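You operate a simulated robot arm through the tools that you are given. There is no shell and no other tool.

Carry out the task below with a simulated robot arm. There is one attempt and no reset: what you move stays moved.

JOB
Wipe the flow table clean, stand the cone in its middle, zero the counter and lock the table.
Fine: use the sponge and put it back; press reset once. What is to be rubbed or washed off counts as gone when no trace of it is left.

The check looks at the end state, three seconds after you hand in, the way a careful person would. Anything else that was tipped, shoved, dropped, spilled or broken makes it a failure.

ROBOT AND FRAMES
A 6-joint arm with a two-finger gripper, fixed in place. Base frame: the origin is on the floor under the middle of its stand, x ahead of it, y to its left, z up; the work surface is at about z = 850. Units: mm, rad, N and s.
With the tool pointing down near the work surface it reaches from about 140 to 680 mm from the base axis. Its first joint turns from -1.152 to 1.152 rad. Payload 2.45 kg.
The tool frame sits at the grasp point between the pads (the TCP): z along the fingers, y along the line on which they close. The tips reach 30 mm beyond it. The gripper opens to 106 mm; its body begins 79 mm behind the TCP.
Orientation is told as [roll, pitch, yaw] about the base's x, y, z axes, in that order, counted from this pose: with the fingers straight down and closing along the base's y, the tool's x points along the base's -x, its y along +y and its z along -z.

CONTROLS
- The arm moves only by the tool send_rows. Its argument "rows" is one flat list of numbers, 7 for each row, row after row: the shift along the tool's x, y, z in mm, then the turn, a rotation vector about the tool's x, y, z in rad, then the finger opening in mm, from 0 to 106. In form: [tx, ty, tz, wx, wy, wz, hand, tx, ty, tz, wx, wy, wz, hand, ...]. A call has 1 to 20 rows; each row is the pose to reach, as a shift and turn from the pose commanded when the call began, along the tool's axes at that moment. Each row takes 0.2 s and may step no farther than 50 mm and 0.15 rad from the row before; otherwise, or with a gripper value out of range, the whole call is refused. A pose out of reach is approached as far as the arm can. The call stops where the force on the tool passes 70 N (or 10 N more than at its start, if that is more) or the arm is blocked; 0.2 s more then pass. Each finger travels about 153 mm/s and halts on what it meets, pressing with about 43 N; the grip force reading is that of the motor and also rises with nothing between the fingers. The clock runs only during rows and for 0.2 s after the last one: add rows that repeat a pose to give the fingers time. The reply holds the time, the measured pose of the TCP, the force on the tool along the base axes, the opening and the grip force, in the units named above and with some noise, with the torque about the TCP (base axes, N m) and any sound that the robot's microphone picked up.
- Cameras (640 x 400 px; columns grow to the right, rows downward): "scene" is fixed at [86, 435.6, 1408.6]; the picture's right is [-0.52, -0.86, 0.00], its down [-0.45, 0.27, -0.85] and it looks along [0.73, -0.44, -0.53] (base axes); focal length 214 px, centre (320, 200). "wrist" rides on the gripper at [76, -2, -106] in the tool frame; the picture's right is [0.02, 1.00, 0.00], its down [-0.78, 0.02, -0.62] and it looks along [-0.62, 0.01, 0.78] (tool axes); focal length 247 px, centre (320, 200). There is no depth. A picture from a camera that has moved, and an enlarged one, comes with that camera's place and axes in the base frame and with its lens. The place of the scene camera against the robot may be out by one fixed shift of up to 12 mm in any direction.
- get_image(camera): a new picture of that camera. The clock stands still meanwhile.
- close_up(camera, box): a new picture of the part [left, top, right, bottom] of that camera's present view, enlarged. The clock stands still meanwhile.
- close_job(): hands the job in; it is judged then, once.

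Nothing tells you positions but the pictures and the camera data. Unless the task says otherwise, let go and move clear before handing in.

The tools are called after "Call:" by a JSON object that holds its "op" and its "data". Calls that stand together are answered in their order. send_rows: Moves the arm, as the interface text tells. Its arguments: {"type":"object","properties":{"rows":{"type":"array"}},"required":["rows"]} The other tools are called the same way: get_image (camera) takes a picture; close_up (camera, box) takes an enlarged picture of a part of a camera's view; close_job () hands the job in.

At the start:

```text
time_s: 0.0
position: [275.5, 256.8, 1269.6]
ee_rot: [0.003, -0.001, 0.0]
force: [-0.8, 0.2, 0.1]
torque: [0.02, -0.03, -0.03]
width: 106.0
gripper_force: 0.1
```

scene: 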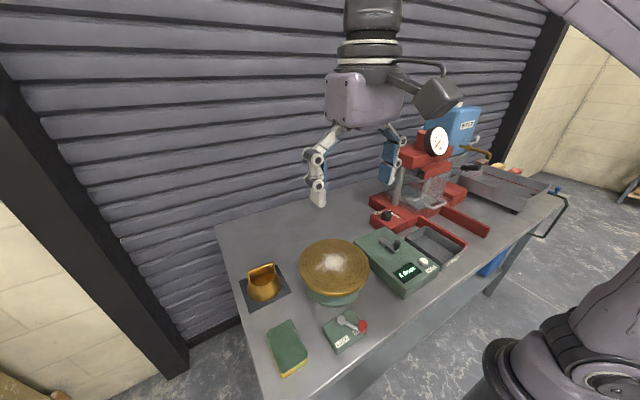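
wrist: 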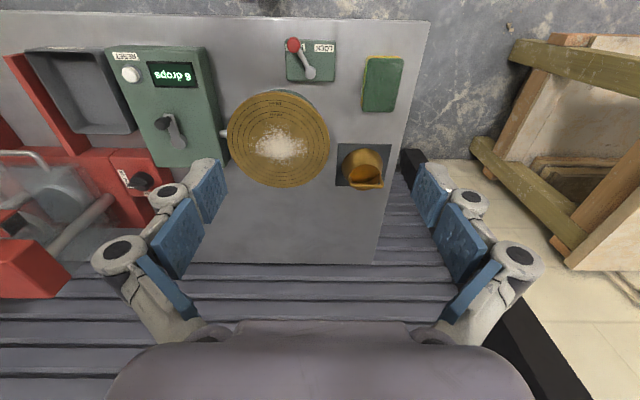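

I see a brass flow table with a white powder smear, a cone on a dark mat, a green/yellow sponge, a lock lever box, and a counter box showing "6 drops" with a reset button. I'll look closer before moving.

Call:
{"op": "close_up", "data": {"camera": "scene", "box": [220, 220, 380, 320]}}

Call:
{"op": "close_up", "data": {"camera": "scene", "box": [240, 290, 400, 390]}}

Call:
{"op": "close_up", "data": {"camera": "scene", "box": [340, 200, 500, 300]}}

Call:
{"op": "close_up", "data": {"camera": "wrist", "box": [220, 20, 420, 145]}}

Call:
{"op": "close_up", "data": {"camera": "wrist", "box": [220, 80, 420, 205]}}

Call:
{"op": "close_up", "data": {"camera": "wrist", "box": [60, 40, 260, 165]}}

```text
4.00 times, centred on (300, 270) of scene
camera zoom: at [86.0, 435.6, 1408.6], right [-0.52, -0.86, 0.0], down [-0.45, 0.27, -0.85], along [0.73, -0.44, -0.53], focal length 858 px, centre (400, -80)
```

zoom: 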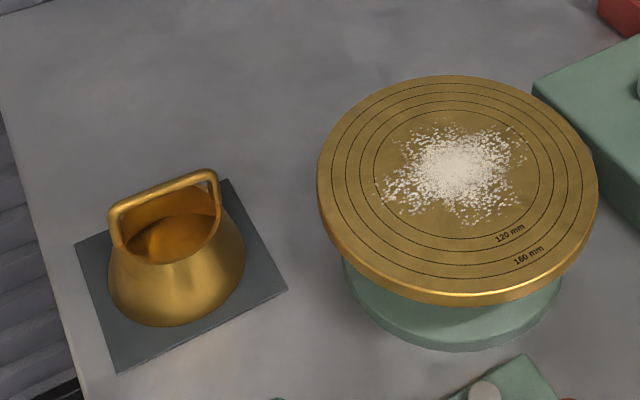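

```text
4.00 times, centred on (320, 340) of scene
camera zoom: at [86.0, 435.6, 1408.6], right [-0.52, -0.86, 0.0], down [-0.45, 0.27, -0.85], along [0.73, -0.44, -0.53], focal length 858 px, centre (320, -360)
```

zoom: 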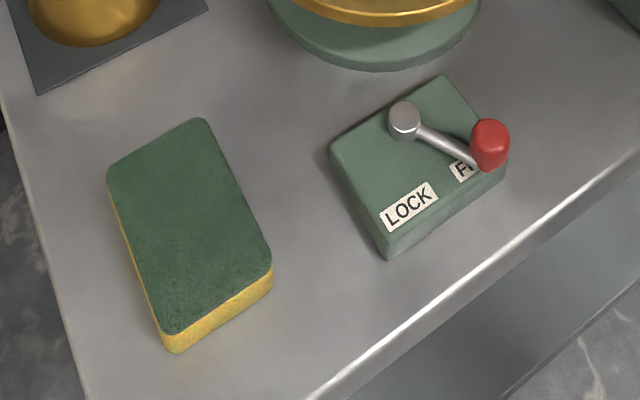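

```text
4.00 times, centred on (420, 250) of scene
camera zoom: at [86.0, 435.6, 1408.6], right [-0.52, -0.86, 0.0], down [-0.45, 0.27, -0.85], along [0.73, -0.44, -0.53], focal length 858 px, centre (-80, 0)
```

zoom: 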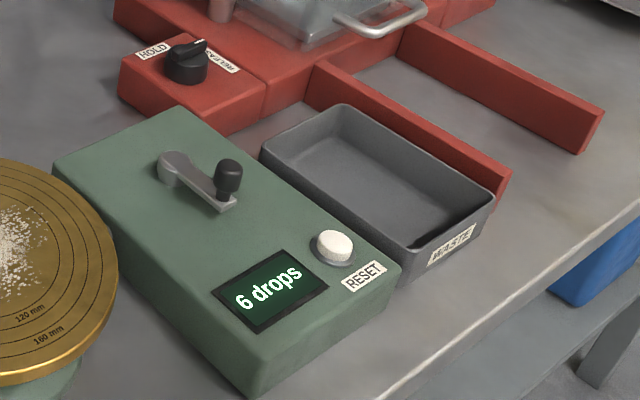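

```text
3.20 times, centred on (320, 82) of wrist
camera zoom: at [200.2, 254.6, 1376.0], right [-0.02, 1.0, 0.0], down [0.78, 0.02, 0.62], along [0.62, 0.01, -0.78], focal length 790 px, centre (320, 576)
```

zoom: 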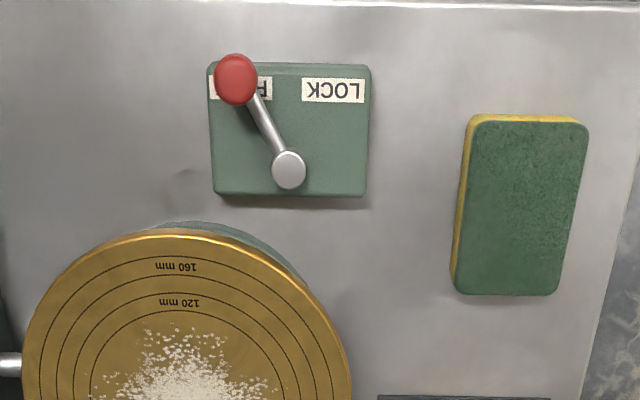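

```text
3.20 times, centred on (320, 142) of wrist
camera zoom: at [200.2, 254.6, 1376.0], right [-0.02, 1.0, 0.0], down [0.78, 0.02, 0.62], along [0.62, 0.01, -0.78], focal length 790 px, centre (320, 384)
```

zoom: 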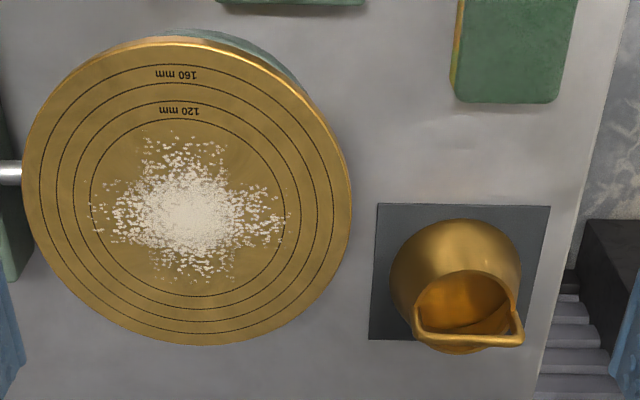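

```text
3.20 times, centred on (160, 102) of wrist
camera zoom: at [200.2, 254.6, 1376.0], right [-0.02, 1.0, 0.0], down [0.78, 0.02, 0.62], along [0.62, 0.01, -0.78], focal length 790 px, centre (832, 512)
```

zoom: 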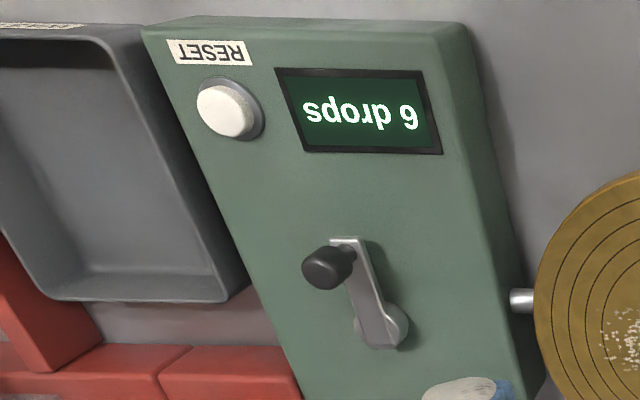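

I see the sponge's near (318, 374), the brass disc (about 200 mm across) near (408, 176, 930), the cone on its mat behind it, the lock lever on FREE and the counter reading 6 drops. Next I'll move over the sponge for a closer look.

Call:
{"op": "send_rows", "data": {"rows": [-5.3, 14.6, 30, 0, 0, 0, 106, -10.6, 29.3, 60, 0, 0, 0, 106, -16, 44, 90, 0, 0, 0, 106, -21.3, 58.6, 120, 0, 0, 0, 106, -26.6, 73.3, 150, 0, 0, 0, 106, -32, 88, 180, 0, 0, 0, 106, -37, 102.6, 205, 0, 0, 0, 106, -42.5, 117.2, 230, 0, 0, 0, 106]}}

Call:
{"op": "get_image", "data": {"camera": "wrist"}}

Call:
{"op": "get_image", "data": {"camera": "scene"}}

```text
time_s: 1.8
position: [319.1, 373.2, 1039.6]
ee_rot: [0.0, -0.002, 0.0]
force: [1.2, -0.5, 0.6]
torque: [-0.04, 0.04, 0.01]
width: 105.9
gripper_force: 0.1
```

```text
taken
camera wrist: at [243.1, 371.1, 1146.3], right [-0.02, 1.0, 0.0], down [0.78, 0.02, 0.62], along [0.62, 0.01, -0.78], focal length 247 px, centre (320, 200)
```

wrist: 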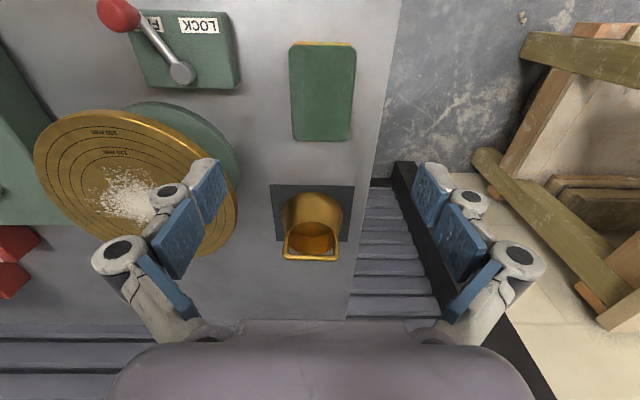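

```text
taken
```

scene: 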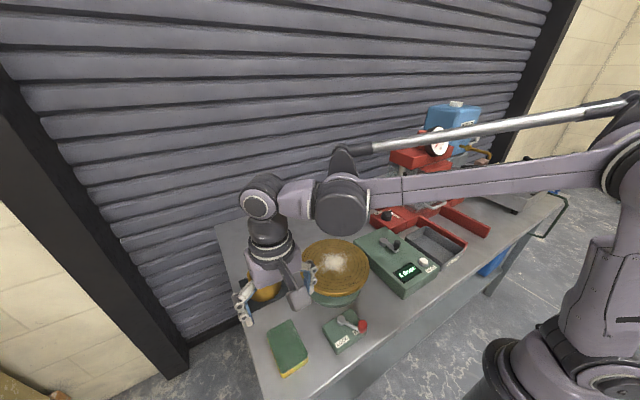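

The sponge top is at about z 875, centre about (321, 374), roughly 64 mm wide along y and 96 mm along x. I'll go down to just over it with the fingers open and check the alignment.

Call:
{"op": "send_rows", "data": {"rows": [-2, 0, 35, 0, 0, 0, 106, -2, 0, 70, 0, 0, 0, 106, -2, 0, 95, 0, 0, 0, 106, -2, 0, 110, 0, 0, 0, 106, -2, 0, 110, 0, 0, 0, 106]}}

Call:
{"op": "get_image", "data": {"camera": "wrist"}}

Call:
{"op": "get_image", "data": {"camera": "scene"}}

```text
time_s: 3.0
position: [320.8, 373.5, 929.9]
ee_rot: [0.001, -0.001, 0.0]
force: [0.1, -0.7, 0.1]
torque: [-0.01, -0.02, -0.01]
width: 106.1
gripper_force: 0.0
```

```text
taken
camera wrist: at [245.4, 371.8, 1035.6], right [-0.02, 1.0, 0.0], down [0.78, 0.02, 0.62], along [0.62, 0.01, -0.78], focal length 247 px, centre (320, 200)
```

wrist: 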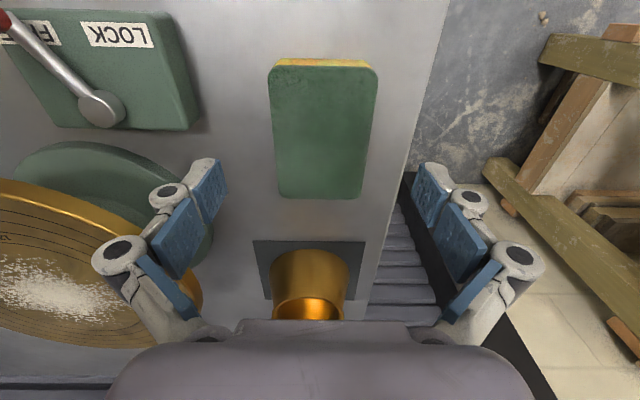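

```text
taken
```

scene: 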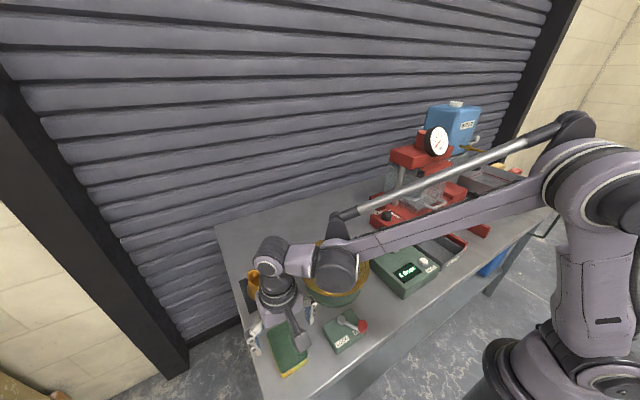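

The fingers are centred over the sponge. I'll go down so that the tips stop about 8 mm above the bench and close on it.

Call:
{"op": "send_rows", "data": {"rows": [0, 0, 20, 0, 0, 0, 106, 0, 0, 36, 0, 0, 0, 106, 0, 0, 41.5, 0, 0, 0, 106, 0, 0, 41.5, 0, 0, 0, 106]}}

Call:
{"op": "send_rows", "data": {"rows": [0, 0, 0, 0, 0, 0, 80, 0, 0, 0, 0, 0, 0, 60, 0, 0, 0, 0, 0, 0, 50, 0, 0, 0, 0, 0, 0, 50]}}

Call:
{"op": "get_image", "data": {"camera": "wrist"}}

Call:
{"op": "close_up", "data": {"camera": "scene", "box": [220, 290, 380, 390]}}

```text
time_s: 4.0
position: [322.0, 374.2, 887.5]
ee_rot: [0.001, -0.002, -0.001]
force: [0.2, 0.4, 1.5]
torque: [0.0, -0.01, 0.01]
width: 105.8
gripper_force: 0.0
```

```text
time_s: 5.0
position: [321.3, 374.1, 890.5]
ee_rot: [0.001, -0.002, 0.0]
force: [-0.5, 1.8, 12.0]
torque: [0.12, 0.01, 0.01]
width: 62.8
gripper_force: 43.2
```

```text
taken
camera wrist: at [245.1, 371.9, 995.1], right [-0.02, 1.0, 0.0], down [0.78, 0.02, 0.62], along [0.62, 0.01, -0.78], focal length 247 px, centre (320, 200)
```

wrist: 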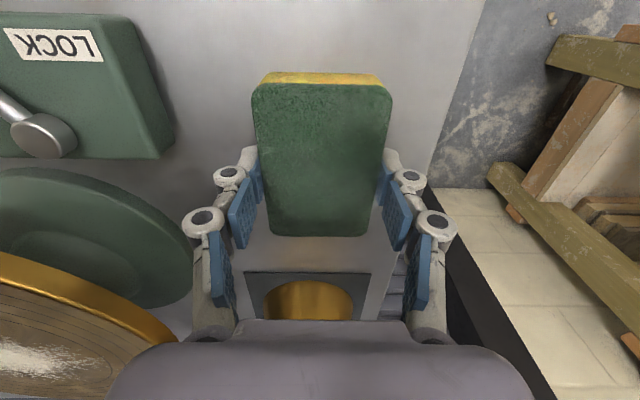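

```text
4.00 times, centred on (300, 340) of scene
camera zoom: at [85.9, 435.5, 1408.6], right [-0.52, -0.86, 0.0], down [-0.45, 0.27, -0.85], along [0.73, -0.44, -0.53], focal length 858 px, centre (400, -360)
```

zoom: 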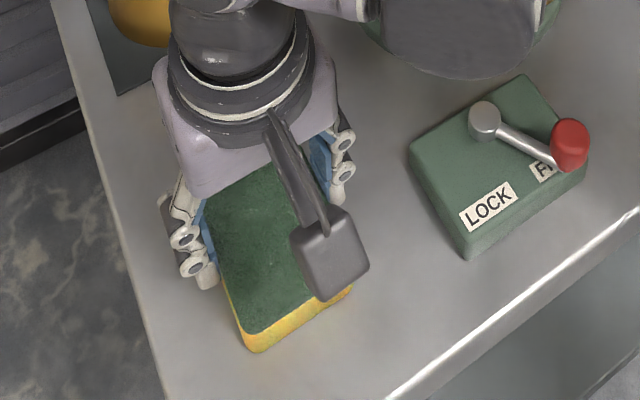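

The fingers hold the sponge (opening 62.8 mm, 43 N), with a small upward push on the tips. I'll lift slowly and check that it comes along level.

Call:
{"op": "send_rows", "data": {"rows": [0, 0, -3, 0, 0, 0, 50, 0, 0, -10, 0, 0, 0, 50, 0, 0, -25, 0, 0, 0, 50, 0, 0, -50, 0, 0, 0, 50, 0, 0, -80, 0, 0, 0, 50, 0, 0, -115, 0, 0, 0, 50, 0, 0, -150, 0, 0, 0, 50]}}

Call:
{"op": "get_image", "data": {"camera": "wrist"}}

Call:
{"op": "get_image", "data": {"camera": "scene"}}

Call:
{"op": "close_up", "data": {"camera": "scene", "box": [220, 220, 380, 320]}}

```text
time_s: 6.6
position: [320.4, 375.0, 1039.5]
ee_rot: [0.0, -0.001, -0.001]
force: [-0.6, -1.1, -0.1]
torque: [0.02, 0.0, -0.01]
width: 62.2
gripper_force: 42.9
```

```text
taken
camera wrist: at [244.9, 372.8, 1145.7], right [-0.02, 1.0, 0.0], down [0.78, 0.02, 0.62], along [0.62, 0.01, -0.78], focal length 247 px, centre (320, 200)
```

wrist: 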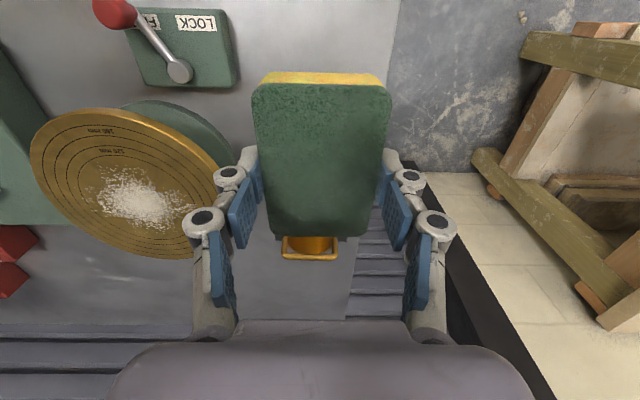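

```text
taken
```

scene: 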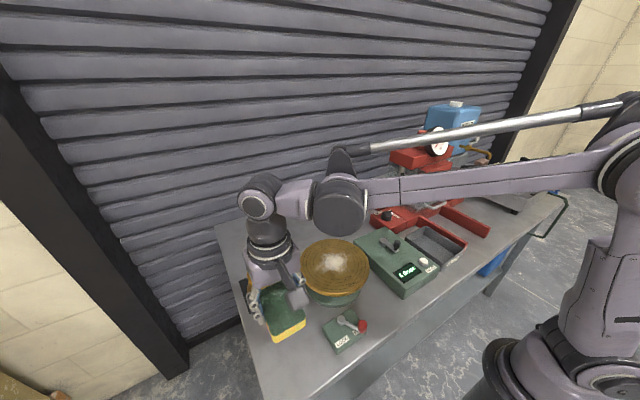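

```text
4.00 times, centred on (300, 270) of scene
camera zoom: at [86.0, 435.6, 1408.6], right [-0.52, -0.86, 0.0], down [-0.45, 0.27, -0.85], along [0.73, -0.44, -0.53], focal length 858 px, centre (400, -80)
```

zoom: 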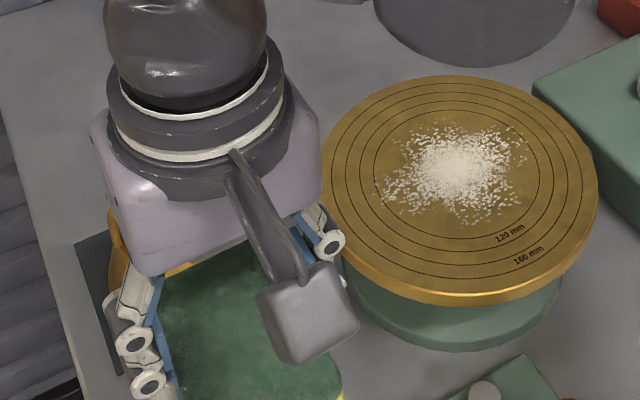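

The sponge is held level. I'll check how far it protrudes below the fingertips.

Call:
{"op": "close_up", "data": {"camera": "scene", "box": [235, 275, 325, 345]}}

Call:
{"op": "close_up", "data": {"camera": "wrist", "box": [180, 60, 460, 250]}}

Call:
{"op": "close_up", "data": {"camera": "wrist", "box": [20, 80, 260, 270]}}

```text
5.71 times, centred on (280, 310) of scene
camera zoom: at [86.0, 435.6, 1408.6], right [-0.52, -0.86, 0.0], down [-0.45, 0.27, -0.85], along [0.73, -0.44, -0.53], focal length 1226 px, centre (549, -429)
```

zoom: 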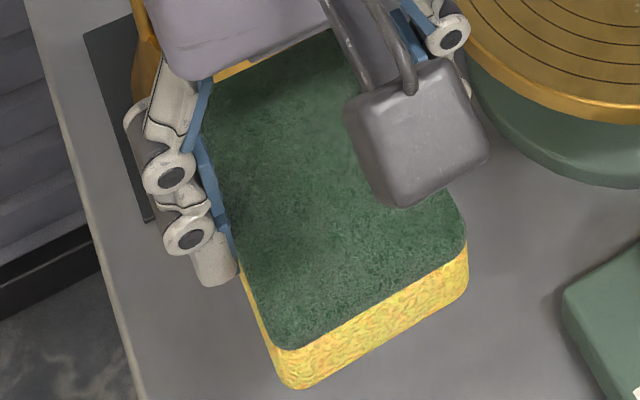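

```text
2.11 times, centred on (320, 155) of wrist
camera zoom: at [244.9, 372.8, 1145.7], right [-0.02, 1.0, 0.0], down [0.78, 0.02, 0.62], along [0.62, 0.01, -0.78], focal length 520 px, centre (320, 295)
```

zoom: 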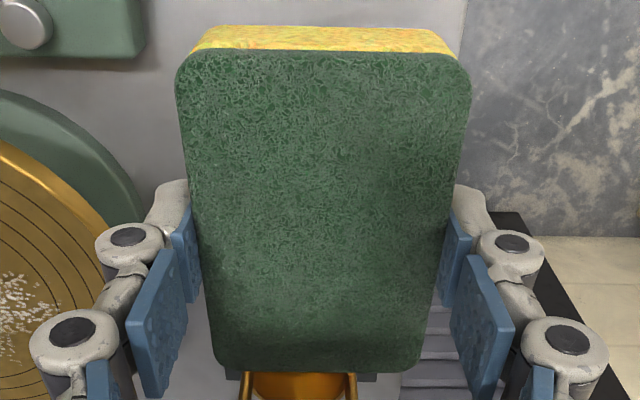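

```text
2.11 times, centred on (140, 175) of wrist
camera zoom: at [244.9, 372.8, 1145.7], right [-0.02, 1.0, 0.0], down [0.78, 0.02, 0.62], along [0.62, 0.01, -0.78], focal length 520 px, centre (699, 253)
```

zoom: 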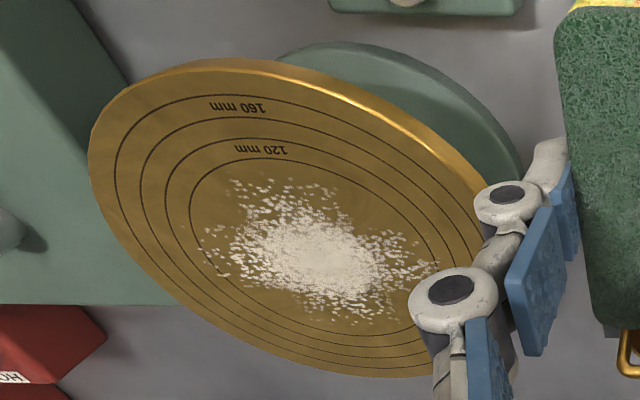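

I take the disc centre to be about (425, 175, 927) with the powder within about 65 mm of it, and the sponge's yellow face about 40 mm below the TCP. I'll carry the sponge over the disc and come down near it.

Call:
{"op": "send_rows", "data": {"rows": [-17.5, -33, 0, 0, 0, 0, 50, -35, -66, 0, 0, 0, 0, 50, -52.5, -99, 0, 0, 0, 0, 50, -70, -132, 0, 0, 0, 0, 50, -87.5, -165, 0, 0, 0, 0, 50, -105, -198.5, 0, 0, 0, 0, 50, -105, -198.5, 20, 0, 0, 0, 50, -105, -198.5, 40, 0, 0, 0, 50, -105, -198.5, 53, 0, 0, 0, 50, -105, -198.5, 53, 0, 0, 0, 50]}}

Call:
{"op": "get_image", "data": {"camera": "wrist"}}

Call:
{"op": "get_image", "data": {"camera": "scene"}}

Call:
{"op": "close_up", "data": {"camera": "scene", "box": [270, 210, 398, 290]}}

```text
time_s: 8.8
position: [425.0, 175.9, 985.1]
ee_rot: [0.0, -0.003, 0.001]
force: [0.3, 0.2, -0.1]
torque: [0.0, 0.02, -0.03]
width: 62.6
gripper_force: 42.7
```

```text
taken
camera wrist: at [350.1, 174.0, 1091.1], right [-0.02, 1.0, 0.0], down [0.78, 0.02, 0.62], along [0.62, 0.01, -0.78], focal length 247 px, centre (320, 200)
```

wrist: 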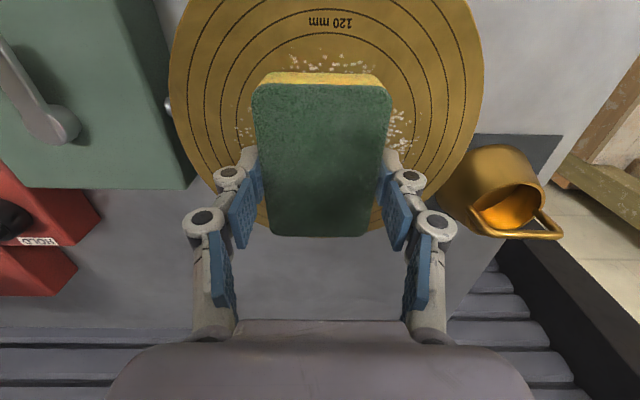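

```text
taken
```

scene: 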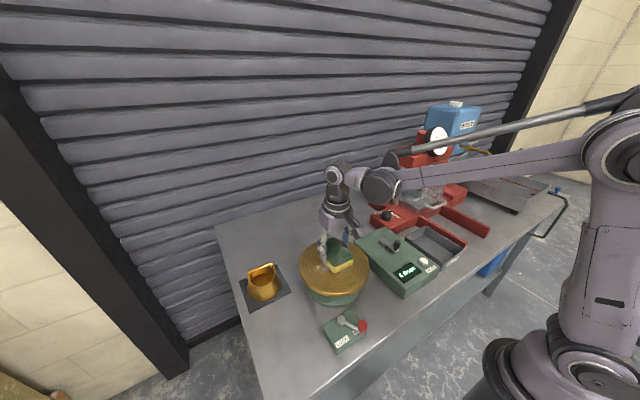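

```text
5.00 times, centred on (334, 250) of scene
camera zoom: at [86.0, 435.6, 1408.6], right [-0.52, -0.86, 0.0], down [-0.45, 0.27, -0.85], along [0.73, -0.44, -0.53], focal length 1072 px, centre (250, -50)
```

zoom: 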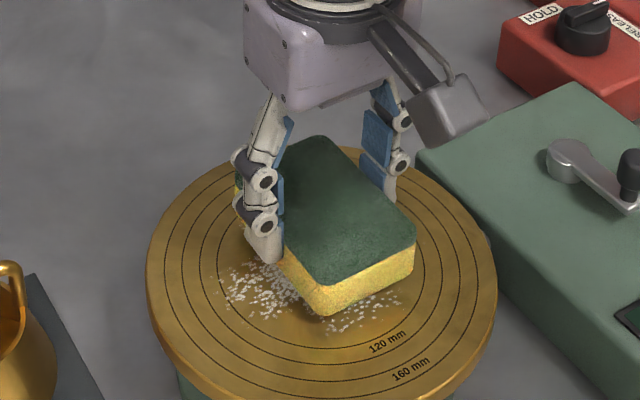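

The sponge sits about 17 mm above the disc. I'll lower it gently until I feel contact.

Call:
{"op": "send_rows", "data": {"rows": [0, 0, 5, 0, 0, 0, 50, 0, 0, 9, 0, 0, 0, 50, 0, 0, 12, 0, 0, 0, 50, 0, 0, 14, 0, 0, 0, 50, 0, 0, 14, 0, 0, 0, 50]}}

Call:
{"op": "send_rows", "data": {"rows": [0, 0, 1, 0, 0, 0, 50, 0, 0, 2, 0, 0, 0, 50, 0, 0, 2, 0, 0, 0, 50]}}

Call:
{"op": "send_rows", "data": {"rows": [0, 0, 1, 0, 0, 0, 50, 0, 0, 1.5, 0, 0, 0, 50, 0, 0, 1.5, 0, 0, 0, 50]}}

```text
time_s: 10.0
position: [425.7, 176.4, 973.4]
ee_rot: [0.001, 0.0, 0.001]
force: [0.1, 3.0, 51.6]
torque: [0.11, -0.03, 0.02]
width: 63.2
gripper_force: 43.4
```

```text
time_s: 10.8
position: [425.9, 176.5, 970.7]
ee_rot: [0.002, -0.001, 0.0]
force: [-0.3, 2.0, 50.6]
torque: [0.06, -0.02, 0.04]
width: 63.2
gripper_force: 43.3
```

```text
time_s: 11.6
position: [426.1, 175.4, 969.1]
ee_rot: [0.001, -0.001, -0.002]
force: [-0.6, -0.1, 50.5]
torque: [0.01, 0.07, -0.02]
width: 63.0
gripper_force: 42.7
```

Contact is already firm (about 50 N, so the sponge may be sliding in the grip). I'll back off to a light pressure.

Call:
{"op": "send_rows", "data": {"rows": [0, 0, -1, 0, 0, 0, 50, 0, 0, -1.5, 0, 0, 0, 50, 0, 0, -1.5, 0, 0, 0, 50]}}

Call:
{"op": "close_up", "data": {"camera": "scene", "box": [270, 210, 398, 290]}}

Call:
{"op": "get_image", "data": {"camera": "wrist"}}

```text
time_s: 12.4
position: [425.8, 175.6, 969.9]
ee_rot: [0.003, -0.004, 0.0]
force: [1.4, -0.4, 15.4]
torque: [0.0, 0.02, -0.02]
width: 62.6
gripper_force: 43.3
```

```text
5.00 times, centred on (334, 250) of scene
camera zoom: at [85.8, 435.5, 1408.6], right [-0.52, -0.86, 0.0], down [-0.45, 0.27, -0.85], along [0.73, -0.44, -0.53], focal length 1072 px, centre (250, -50)
```

zoom: 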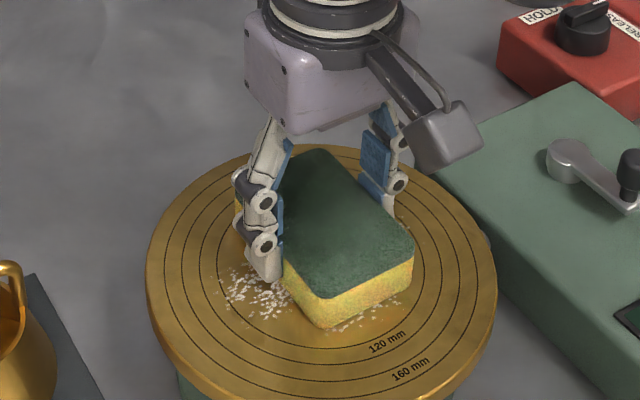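

```text
taken
camera wrist: at [350.5, 173.5, 1075.5], right [-0.02, 1.0, 0.0], down [0.78, 0.02, 0.62], along [0.62, 0.01, -0.78], focal length 247 px, centre (320, 200)
```

wrist: 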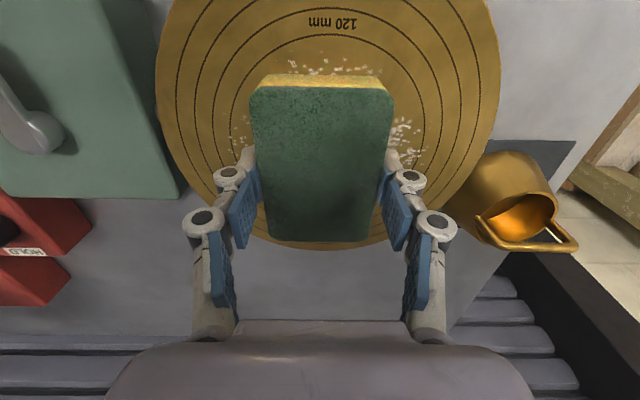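

Light contact now at about 15 N. I'll sweep the sponge from side to side across the powder.

Call:
{"op": "send_rows", "data": {"rows": [0, 10, 0, 0, 0, 0, 50, 0, 20, 0, 0, 0, 0, 50, 0, 32, 0, 0, 0, 0, 50, 0, 44, 0, 0, 0, 0, 50, 0, 32, 0, 0, 0, 0, 50, 0, 20, 0, 0, 0, 0, 50, 0, 8, 0, 0, 0, 0, 50, 0, -4, 0, 0, 0, 0, 50, 0, -16, 0, 0, 0, 0, 50, 0, -28, 0, 0, 0, 0, 50, 0, -42, 0, 0, 0, 0, 50, 0, -28, 0, 0, 0, 0, 50, 0, -14, 0, 0, 0, 0, 50, 0, 0, 0, 0, 0, 0, 50]}}

Call:
{"op": "close_up", "data": {"camera": "scene", "box": [270, 210, 398, 290]}}

Call:
{"op": "get_image", "data": {"camera": "wrist"}}

```text
time_s: 15.4
position: [425.0, 174.8, 970.6]
ee_rot: [0.0, -0.003, 0.0]
force: [0.2, -7.3, 9.3]
torque: [-0.23, 0.03, 0.0]
width: 62.6
gripper_force: 42.6
```

```text
5.00 times, centred on (334, 250) of scene
camera zoom: at [85.9, 435.3, 1408.7], right [-0.52, -0.86, 0.0], down [-0.45, 0.27, -0.85], along [0.73, -0.44, -0.53], focal length 1072 px, centre (250, -50)
```

zoom: 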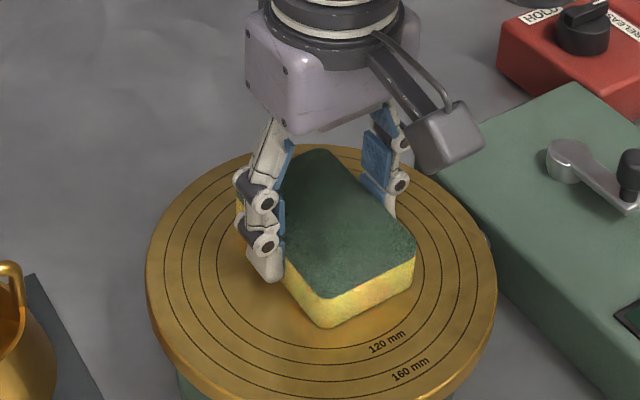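

```text
taken
camera wrist: at [350.2, 173.0, 1075.4], right [-0.02, 1.0, 0.0], down [0.78, 0.02, 0.62], along [0.62, 0.01, -0.78], focal length 247 px, centre (320, 200)
```

wrist: 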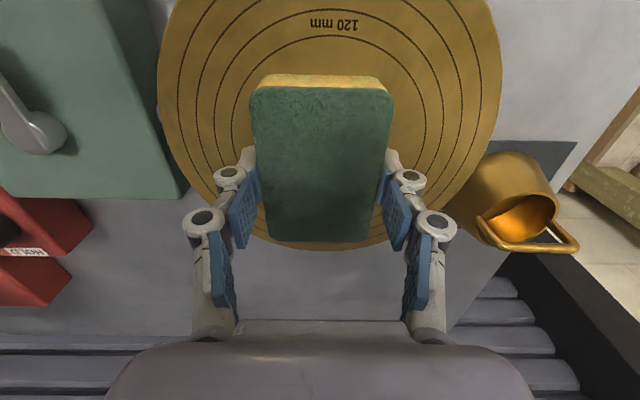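

Most of the powder has gone. I'll sweep the far and near strips too, to be sure nothing is left.

Call:
{"op": "send_rows", "data": {"rows": [-12, 0, 0, 0, 0, 0, 50, -24, 0, 0, 0, 0, 0, 50, -24, 12, 0, 0, 0, 0, 50, -24, 24, 0, 0, 0, 0, 50, -24, 36, 0, 0, 0, 0, 50, -24, 46, 0, 0, 0, 0, 50, -24, 34, 0, 0, 0, 0, 50, -24, 22, 0, 0, 0, 0, 50, -24, 10, 0, 0, 0, 0, 50, -24, -2, 0, 0, 0, 0, 50, -24, -14, 0, 0, 0, 0, 50, -24, -26, 0, 0, 0, 0, 50, -24, -42, 0, 0, 0, 0, 50, -24, -28, 0, 0, 0, 0, 50, -24, -14, 0, 0, 0, 0, 50, -24, 0, 0, 0, 0, 0, 50]}}

Call:
{"op": "send_rows", "data": {"rows": [12, 0, 0, 0, 0, 0, 50, 24, 0, 0, 0, 0, 0, 50, 36, 0, 0, 0, 0, 0, 50, 48, 0, 0, 0, 0, 0, 50, 48, 12, 0, 0, 0, 0, 50, 48, 24, 0, 0, 0, 0, 50, 48, 36, 0, 0, 0, 0, 50, 48, 46, 0, 0, 0, 0, 50, 48, 34, 0, 0, 0, 0, 50, 48, 22, 0, 0, 0, 0, 50, 48, 10, 0, 0, 0, 0, 50, 48, -2, 0, 0, 0, 0, 50, 48, -14, 0, 0, 0, 0, 50, 48, -26, 0, 0, 0, 0, 50, 48, -42, 0, 0, 0, 0, 50, 48, -28, 0, 0, 0, 0, 50, 48, -14, 0, 0, 0, 0, 50, 48, 0, 0, 0, 0, 0, 50, 24, 0, 0, 0, 0, 0, 50]}}

```text
time_s: 18.8
position: [448.6, 175.5, 971.1]
ee_rot: [0.003, -0.001, 0.0]
force: [-0.9, 0.0, -0.7]
torque: [-0.01, 0.0, -0.01]
width: 62.4
gripper_force: 43.0
```

```text
time_s: 22.8
position: [426.0, 177.0, 968.6]
ee_rot: [0.002, -0.002, -0.001]
force: [-3.4, 0.4, 3.9]
torque: [-0.02, 0.07, -0.01]
width: 62.1
gripper_force: 43.1
```

The pressure became light on the outer strips, so I'll lift and inspect the disc.

Call:
{"op": "send_rows", "data": {"rows": [0, 0, -10, 0, 0, 0, 50, 0, 0, -40, 0, 0, 0, 50, 0, 0, -80, 0, 0, 0, 50, 30, 40, -100, 0, 0, 0, 50, 50, 80, -100, 0, 0, 0, 50, 70, 120, -100, 0, 0, 0, 50, 70, 120, -100, 0, 0, 0, 50]}}

Call:
{"op": "close_up", "data": {"camera": "scene", "box": [270, 210, 398, 290]}}

Call:
{"op": "get_image", "data": {"camera": "wrist"}}

Call:
{"op": "close_up", "data": {"camera": "scene", "box": [295, 235, 375, 285]}}

```text
refused: row 4 steps farther than a row can; nothing moved
```

```text
5.00 times, centred on (334, 250) of scene
camera zoom: at [85.8, 435.6, 1408.6], right [-0.52, -0.86, 0.0], down [-0.45, 0.27, -0.85], along [0.73, -0.44, -0.53], focal length 1072 px, centre (250, -50)
```

zoom: 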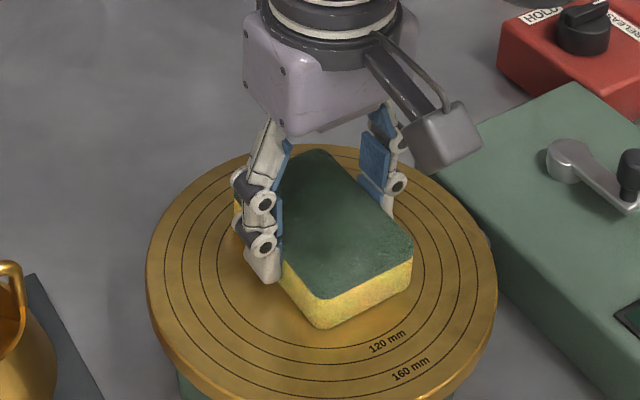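

```text
taken
camera wrist: at [350.3, 174.3, 1075.5], right [-0.02, 1.0, 0.0], down [0.78, 0.02, 0.62], along [0.62, 0.02, -0.78], focal length 247 px, centre (320, 200)
```

wrist: 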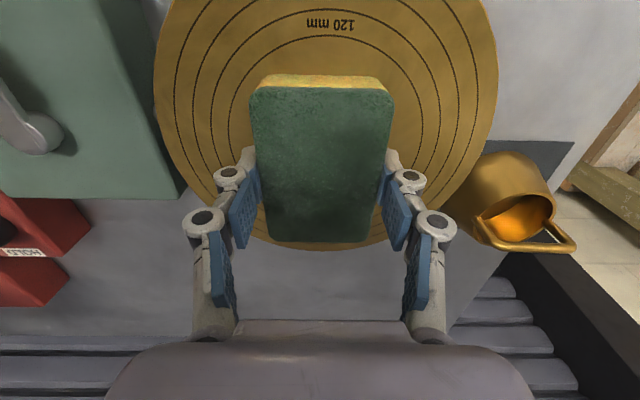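

```text
8.00 times, centred on (335, 260) of scene
camera zoom: at [85.8, 435.6, 1408.6], right [-0.52, -0.86, 0.0], down [-0.45, 0.27, -0.85], along [0.73, -0.44, -0.53], focal length 1716 px, centre (200, -280)
```

zoom: 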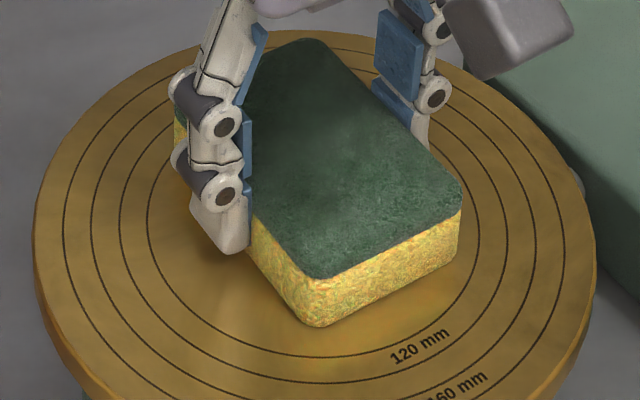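

The move was refused only because one step was too long. I'll lift and move aside with smaller steps to look at the whole disc.

Call:
{"op": "send_rows", "data": {"rows": [0, 0, -10, 0, 0, 0, 50, 0, 0, -40, 0, 0, 0, 50, 0, 0, -80, 0, 0, 0, 50, 25, 30, -100, 0, 0, 0, 50, 45, 70, -100, 0, 0, 0, 50, 65, 110, -100, 0, 0, 0, 50, 80, 150, -100, 0, 0, 0, 50, 80, 150, -100, 0, 0, 0, 50]}}

Call:
{"op": "close_up", "data": {"camera": "scene", "box": [270, 220, 398, 300]}}

Call:
{"op": "get_image", "data": {"camera": "wrist"}}

Call:
{"op": "close_up", "data": {"camera": "scene", "box": [295, 235, 375, 285]}}

```text
time_s: 24.6
position: [345.8, 326.2, 1070.1]
ee_rot: [0.002, -0.002, -0.002]
force: [0.4, -1.0, -0.8]
torque: [0.01, 0.0, 0.02]
width: 62.3
gripper_force: 43.5
```

```text
5.00 times, centred on (334, 260) of scene
camera zoom: at [86.0, 435.6, 1408.6], right [-0.52, -0.86, 0.0], down [-0.45, 0.27, -0.85], along [0.73, -0.44, -0.53], focal length 1072 px, centre (250, -100)
```

zoom: 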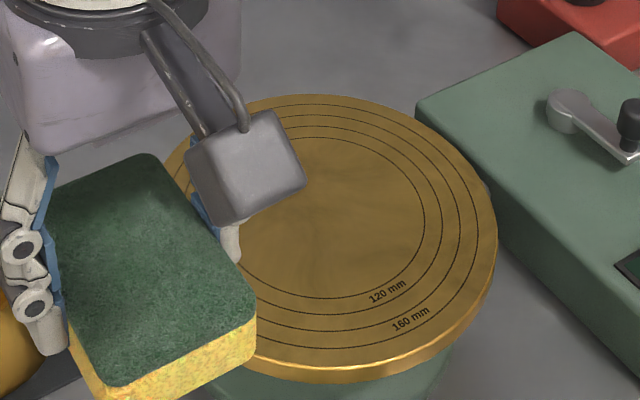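

```text
taken
camera wrist: at [270.7, 324.0, 1176.0], right [-0.02, 1.0, 0.0], down [0.78, 0.02, 0.62], along [0.62, 0.01, -0.78], focal length 247 px, centre (320, 200)
```

wrist: 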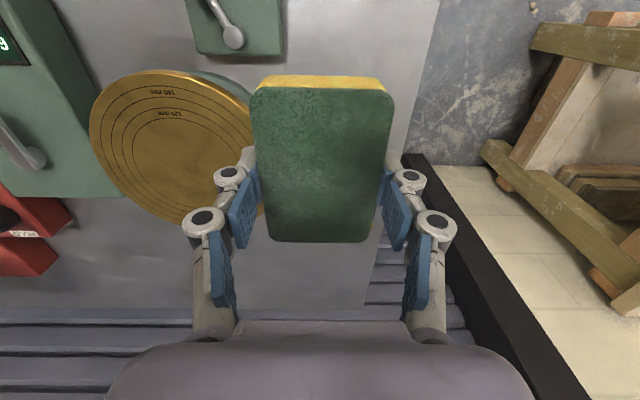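

```text
8.00 times, centred on (335, 260) of scene
camera zoom: at [86.0, 435.6, 1408.6], right [-0.52, -0.86, 0.0], down [-0.45, 0.27, -0.85], along [0.73, -0.44, -0.53], focal length 1716 px, centre (200, -280)
```

zoom: 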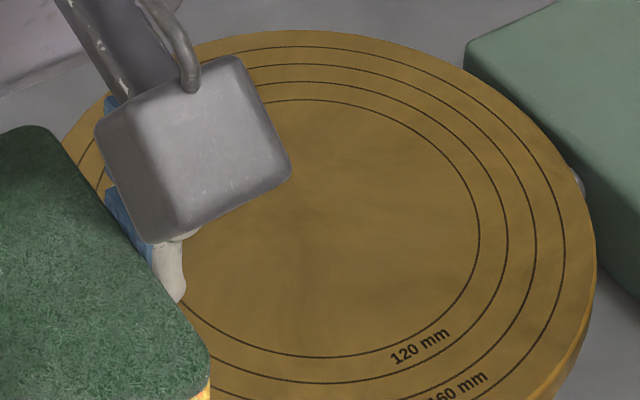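

The visible part of the disc looks clean. I'll zoom in from the wrist camera to check for faint traces.

Call:
{"op": "close_up", "data": {"camera": "wrist", "box": [80, 60, 260, 172]}}

Call:
{"op": "close_up", "data": {"camera": "wrist", "box": [120, 110, 264, 200]}}

```text
3.56 times, centred on (170, 116) of wrist
camera zoom: at [270.7, 324.0, 1176.0], right [-0.02, 1.0, 0.0], down [0.78, 0.02, 0.62], along [0.62, 0.01, -0.78], focal length 878 px, centre (853, 499)
```

zoom: 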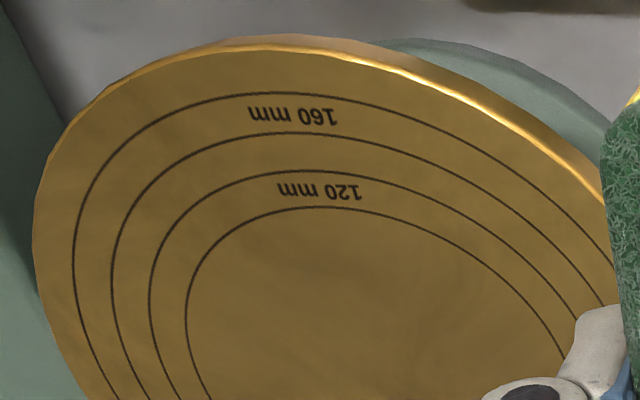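

```text
4.44 times, centred on (192, 155) of wrist
camera zoom: at [270.7, 324.0, 1176.0], right [-0.02, 1.0, 0.0], down [0.78, 0.02, 0.62], along [0.62, 0.01, -0.78], focal length 1098 px, centre (889, 400)
```

zoom: 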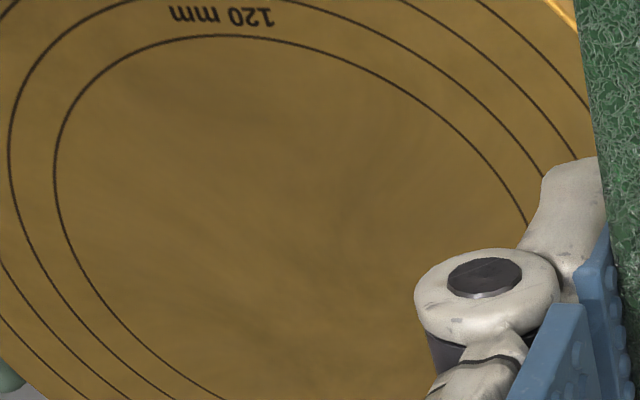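

That part is clean. I'll move higher above the sponge's own place, from where the whole disc should be visible.

Call:
{"op": "send_rows", "data": {"rows": [12, 24, -20, 0, 0, 0, 50, 25, 48.5, -40, 0, 0, 0, 50, 25, 48.5, -70, 0, 0, 0, 50, 25, 48.5, -70, 0, 0, 0, 50]}}

Call:
{"op": "get_image", "data": {"camera": "wrist"}}

Call:
{"op": "close_up", "data": {"camera": "wrist", "box": [80, 80, 260, 220]}}

Call:
{"op": "close_up", "data": {"camera": "scene", "box": [270, 220, 398, 300]}}

```text
time_s: 25.6
position: [320.5, 374.4, 1141.3]
ee_rot: [0.001, -0.002, 0.001]
force: [0.1, -0.5, -0.9]
torque: [0.0, 0.0, -0.02]
width: 62.5
gripper_force: 43.1
```

```text
taken
camera wrist: at [244.5, 372.7, 1246.4], right [-0.02, 1.0, 0.0], down [0.78, 0.02, 0.62], along [0.62, 0.01, -0.78], focal length 247 px, centre (320, 200)
```

wrist: 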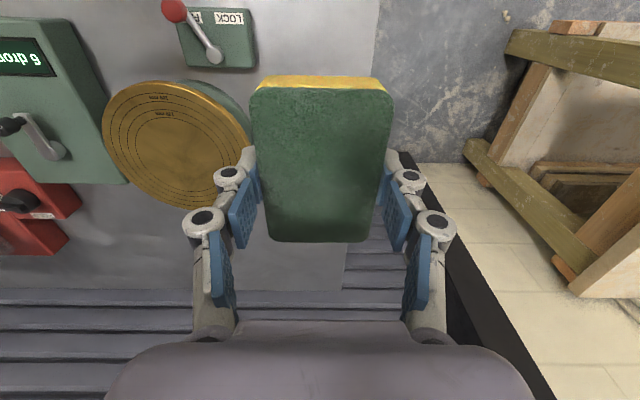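

```text
2.86 times, centred on (170, 150) of wrist
camera zoom: at [244.5, 372.7, 1246.4], right [-0.02, 1.0, 0.0], down [0.78, 0.02, 0.62], along [0.62, 0.01, -0.78], focal length 706 px, centre (749, 343)
```

zoom: 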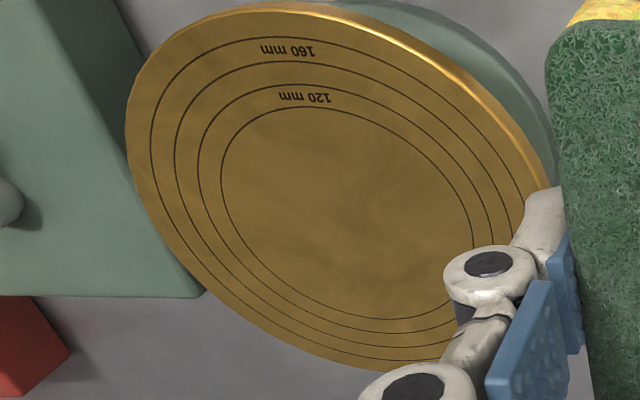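

```text
5.00 times, centred on (334, 260) of scene
camera zoom: at [86.0, 435.6, 1408.6], right [-0.52, -0.86, 0.0], down [-0.45, 0.27, -0.85], along [0.73, -0.44, -0.53], focal length 1072 px, centre (250, -100)
```

zoom: 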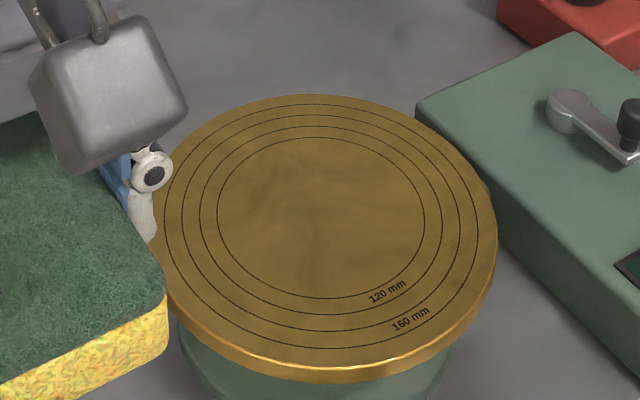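

The disc shows no powder in either view; I'll take one tighter look before giving up the sponge.

Call:
{"op": "close_up", "data": {"camera": "scene", "box": [302, 240, 366, 280]}}

Call:
{"op": "close_up", "data": {"camera": "wrist", "box": [130, 105, 250, 195]}}

```text
10.00 times, centred on (334, 260) of scene
camera zoom: at [86.0, 435.6, 1408.6], right [-0.52, -0.86, 0.0], down [-0.45, 0.27, -0.85], along [0.73, -0.44, -0.53], focal length 2145 px, centre (180, -400)
```

zoom: 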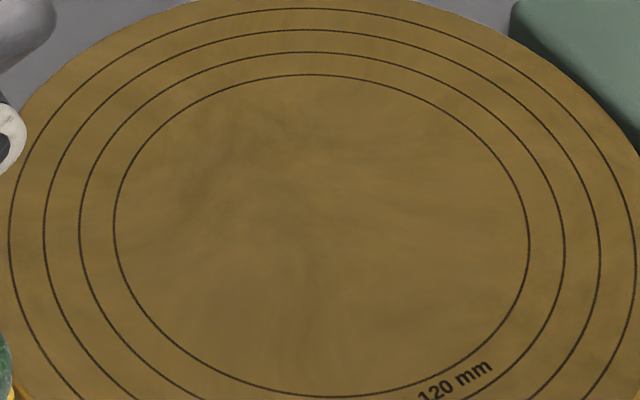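

```text
4.44 times, centred on (190, 150) of wrist
camera zoom: at [244.5, 372.7, 1246.4], right [-0.02, 1.0, 0.0], down [0.78, 0.02, 0.62], along [0.62, 0.01, -0.78], focal length 1098 px, centre (898, 422)
```

zoom: 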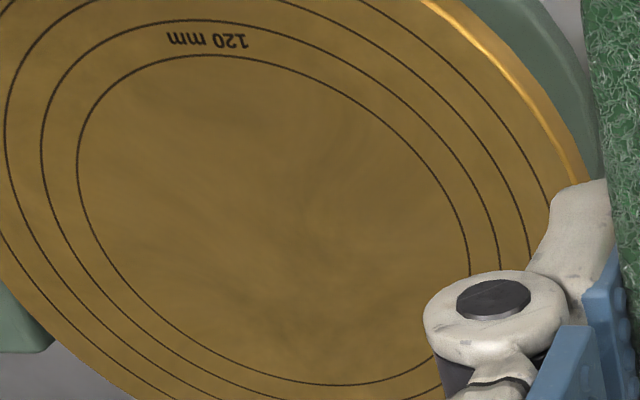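

I see only faint streaks that may be brass texture, but the outer strips were wiped with little pressure. I'll do one more, slightly firmer pass to be certain.

Call:
{"op": "send_rows", "data": {"rows": [-17.5, -33, 10, 0, 0, 0, 50, -35, -66, 25, 0, 0, 0, 50, -52.5, -99, 45, 0, 0, 0, 50, -70, -132, 65, 0, 0, 0, 50, -87.5, -165, 85, 0, 0, 0, 50, -105, -198.5, 105, 0, 0, 0, 50, -105, -198.5, 140, 0, 0, 0, 50, -105, -198.5, 160, 0, 0, 0, 50, -105, -198.5, 167, 0, 0, 0, 50, -105, -198.5, 170, 0, 0, 0, 50, -105, -198.5, 170.5, 0, 0, 0, 50, -105, -198.5, 170.5, 0, 0, 0, 50]}}

```text
time_s: 28.2
position: [425.5, 175.3, 969.5]
ee_rot: [0.002, -0.002, 0.001]
force: [-0.5, 1.5, 4.7]
torque: [-0.02, 0.06, -0.01]
width: 62.5
gripper_force: 42.6
```

Contact is light at about 5 N; I'll press about 1 mm more and sweep again.

Call:
{"op": "send_rows", "data": {"rows": [0, 0, 0.8, 0, 0, 0, 50, 0, 0, 0.8, 0, 0, 0, 50]}}

```text
time_s: 28.8
position: [426.1, 176.0, 969.9]
ee_rot: [0.001, -0.002, 0.001]
force: [0.3, 0.5, 18.6]
torque: [-0.05, 0.03, -0.03]
width: 62.6
gripper_force: 43.0
```

About 19 N now. Sweeping the middle strip, then along x.

Call:
{"op": "send_rows", "data": {"rows": [0, 14, 0, 0, 0, 0, 50, 0, 28, 0, 0, 0, 0, 50, 0, 44, 0, 0, 0, 0, 50, 0, 28, 0, 0, 0, 0, 50, 0, 14, 0, 0, 0, 0, 50, 0, 0, 0, 0, 0, 0, 50, 0, -14, 0, 0, 0, 0, 50, 0, -28, 0, 0, 0, 0, 50, 0, -42, 0, 0, 0, 0, 50, 0, -28, 0, 0, 0, 0, 50, 0, -14, 0, 0, 0, 0, 50, 0, 0, 0, 0, 0, 0, 50]}}

Call:
{"op": "send_rows", "data": {"rows": [-12, 0, 0.3, 0, 0, 0, 50, -24, 0, 0.6, 0, 0, 0, 50, -24, 0, 0.6, 0, 0, 0, 50]}}

```text
time_s: 31.4
position: [425.5, 176.7, 968.7]
ee_rot: [0.001, -0.003, 0.0]
force: [0.0, -5.4, 7.6]
torque: [-0.05, 0.12, 0.12]
width: 62.6
gripper_force: 43.0
```

```text
time_s: 32.2
position: [449.6, 177.5, 967.7]
ee_rot: [0.003, -0.004, 0.001]
force: [-5.0, 3.5, 10.1]
torque: [0.17, 0.34, 0.02]
width: 62.5
gripper_force: 42.8
```

Still in contact at about 10 N on the far strip; sweeping it and then the near strip.

Call:
{"op": "send_rows", "data": {"rows": [0, 14, 0, 0, 0, 0, 50, 0, 28, 0, 0, 0, 0, 50, 0, 44, 0.3, 0, 0, 0, 50, 0, 28, 0.3, 0, 0, 0, 50, 0, 14, 0.3, 0, 0, 0, 50, 0, 0, 0.3, 0, 0, 0, 50, 0, -14, 0.3, 0, 0, 0, 50, 0, -28, 0.3, 0, 0, 0, 50, 0, -42, 0.3, 0, 0, 0, 50, 0, -28, 0.3, 0, 0, 0, 50, 0, -14, 0.3, 0, 0, 0, 50, 0, 0, 0.3, 0, 0, 0, 50]}}

Call:
{"op": "send_rows", "data": {"rows": [12, 0, 0, 0, 0, 0, 50, 24, 0, 0, 0, 0, 0, 50, 36, 0, 0, 0, 0, 0, 50, 48, 0, 0, 0, 0, 0, 50, 48, 14, 0, 0, 0, 0, 50, 48, 28, 0, 0, 0, 0, 50, 48, 44, 0, 0, 0, 0, 50, 48, 28, 0, 0, 0, 0, 50, 48, 14, 0, 0, 0, 0, 50, 48, 0, 0, 0, 0, 0, 50, 48, -14, 0, 0, 0, 0, 50, 48, -28, 0, 0, 0, 0, 50, 48, -42, 0, 0, 0, 0, 50, 48, -28, 0, 0, 0, 0, 50, 48, -14, 0, 0, 0, 0, 50, 48, 0, 0, 0, 0, 0, 50, 36, 0, 0, 0, 0, 0, 50, 24, 0, 0, 0, 0, 0, 50]}}

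```text
time_s: 34.8
position: [450.4, 174.4, 967.6]
ee_rot: [0.002, -0.002, -0.002]
force: [0.0, -9.6, 12.3]
torque: [-0.29, 0.06, 0.04]
width: 62.6
gripper_force: 43.1
```

```text
time_s: 38.6
position: [427.1, 176.4, 967.1]
ee_rot: [0.003, -0.002, -0.001]
force: [0.3, -0.2, -0.6]
torque: [-0.02, 0.03, -0.02]
width: 62.5
gripper_force: 42.6
```

That pass is done. I'll lift, return over the sponge's place and inspect again.

Call:
{"op": "send_rows", "data": {"rows": [0, 0, -10, 0, 0, 0, 50, 0, 0, -40, 0, 0, 0, 50, 0, 0, -80, 0, 0, 0, 50, 17.5, 33, -95, 0, 0, 0, 50, 35, 66, -110, 0, 0, 0, 50, 52.5, 99, -125, 0, 0, 0, 50, 70, 132, -140, 0, 0, 0, 50, 87.5, 165, -155, 0, 0, 0, 50, 105, 198.5, -172, 0, 0, 0, 50, 105, 198.5, -172, 0, 0, 0, 50]}}

Call:
{"op": "get_image", "data": {"camera": "wrist"}}

Call:
{"op": "close_up", "data": {"camera": "scene", "box": [302, 240, 366, 280]}}

Call:
{"op": "close_up", "data": {"camera": "scene", "box": [270, 220, 398, 300]}}

Call:
{"op": "close_up", "data": {"camera": "wrist", "box": [130, 105, 250, 195]}}

Call:
{"op": "close_up", "data": {"camera": "wrist", "box": [180, 60, 460, 250]}}

```text
time_s: 40.8
position: [320.6, 376.4, 1141.1]
ee_rot: [0.003, -0.001, -0.001]
force: [0.0, -0.7, -0.8]
torque: [0.04, 0.01, 0.01]
width: 62.5
gripper_force: 42.9
```

```text
taken
camera wrist: at [244.6, 373.2, 1247.3], right [-0.02, 1.0, 0.0], down [0.78, 0.02, 0.62], along [0.62, 0.01, -0.78], focal length 247 px, centre (320, 200)
```

wrist: 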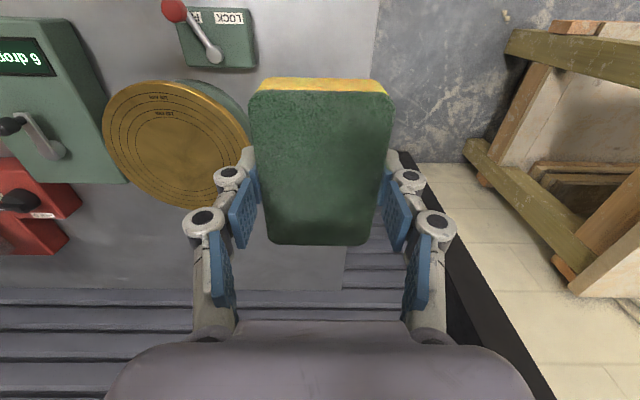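

```text
10.00 times, centred on (334, 260) of scene
camera zoom: at [86.0, 435.6, 1408.6], right [-0.52, -0.86, 0.0], down [-0.45, 0.27, -0.85], along [0.73, -0.44, -0.53], focal length 2145 px, centre (180, -400)
```

zoom: 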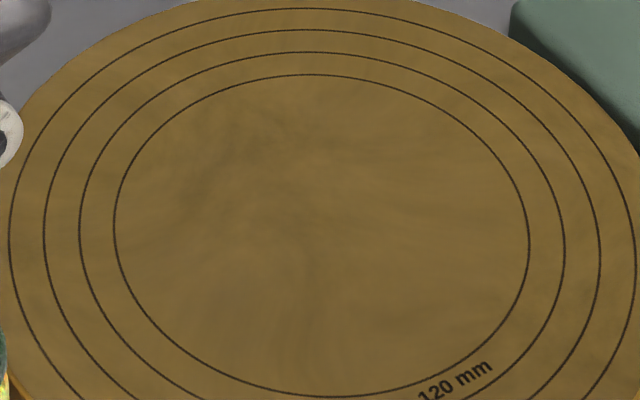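

```text
5.00 times, centred on (334, 260) of scene
camera zoom: at [86.0, 435.6, 1408.6], right [-0.52, -0.86, 0.0], down [-0.45, 0.27, -0.85], along [0.73, -0.44, -0.53], focal length 1072 px, centre (250, -100)
```

zoom: 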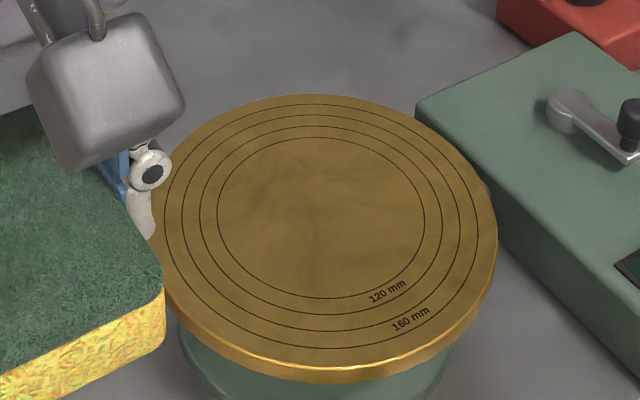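

```text
4.44 times, centred on (190, 150) of wrist
camera zoom: at [244.6, 373.2, 1247.3], right [-0.02, 1.0, 0.0], down [0.78, 0.02, 0.62], along [0.62, 0.01, -0.78], focal length 1098 px, centre (898, 422)
```

zoom: 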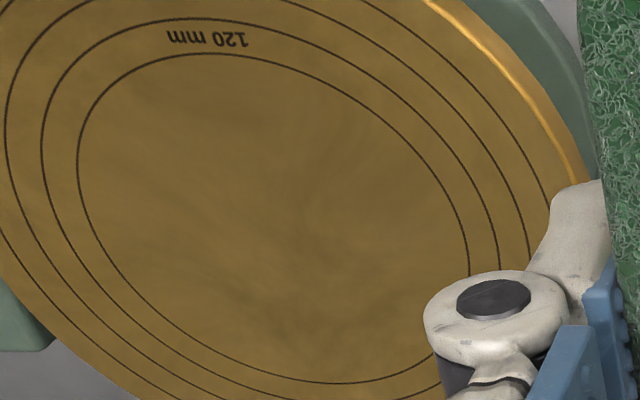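

```text
2.11 times, centred on (320, 155) of wrist
camera zoom: at [244.6, 373.2, 1247.3], right [-0.02, 1.0, 0.0], down [0.78, 0.02, 0.62], along [0.62, 0.01, -0.78], focal length 520 px, centre (320, 295)
```

zoom: 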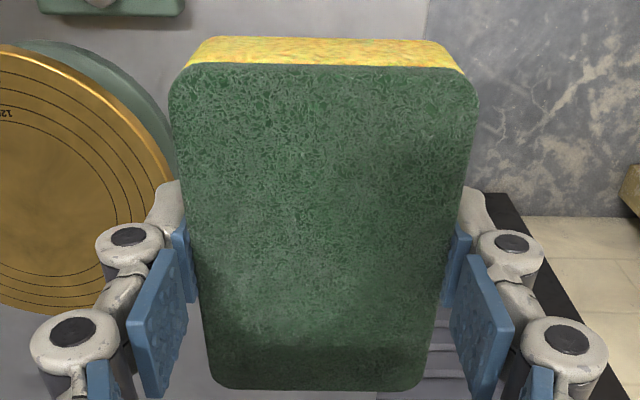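

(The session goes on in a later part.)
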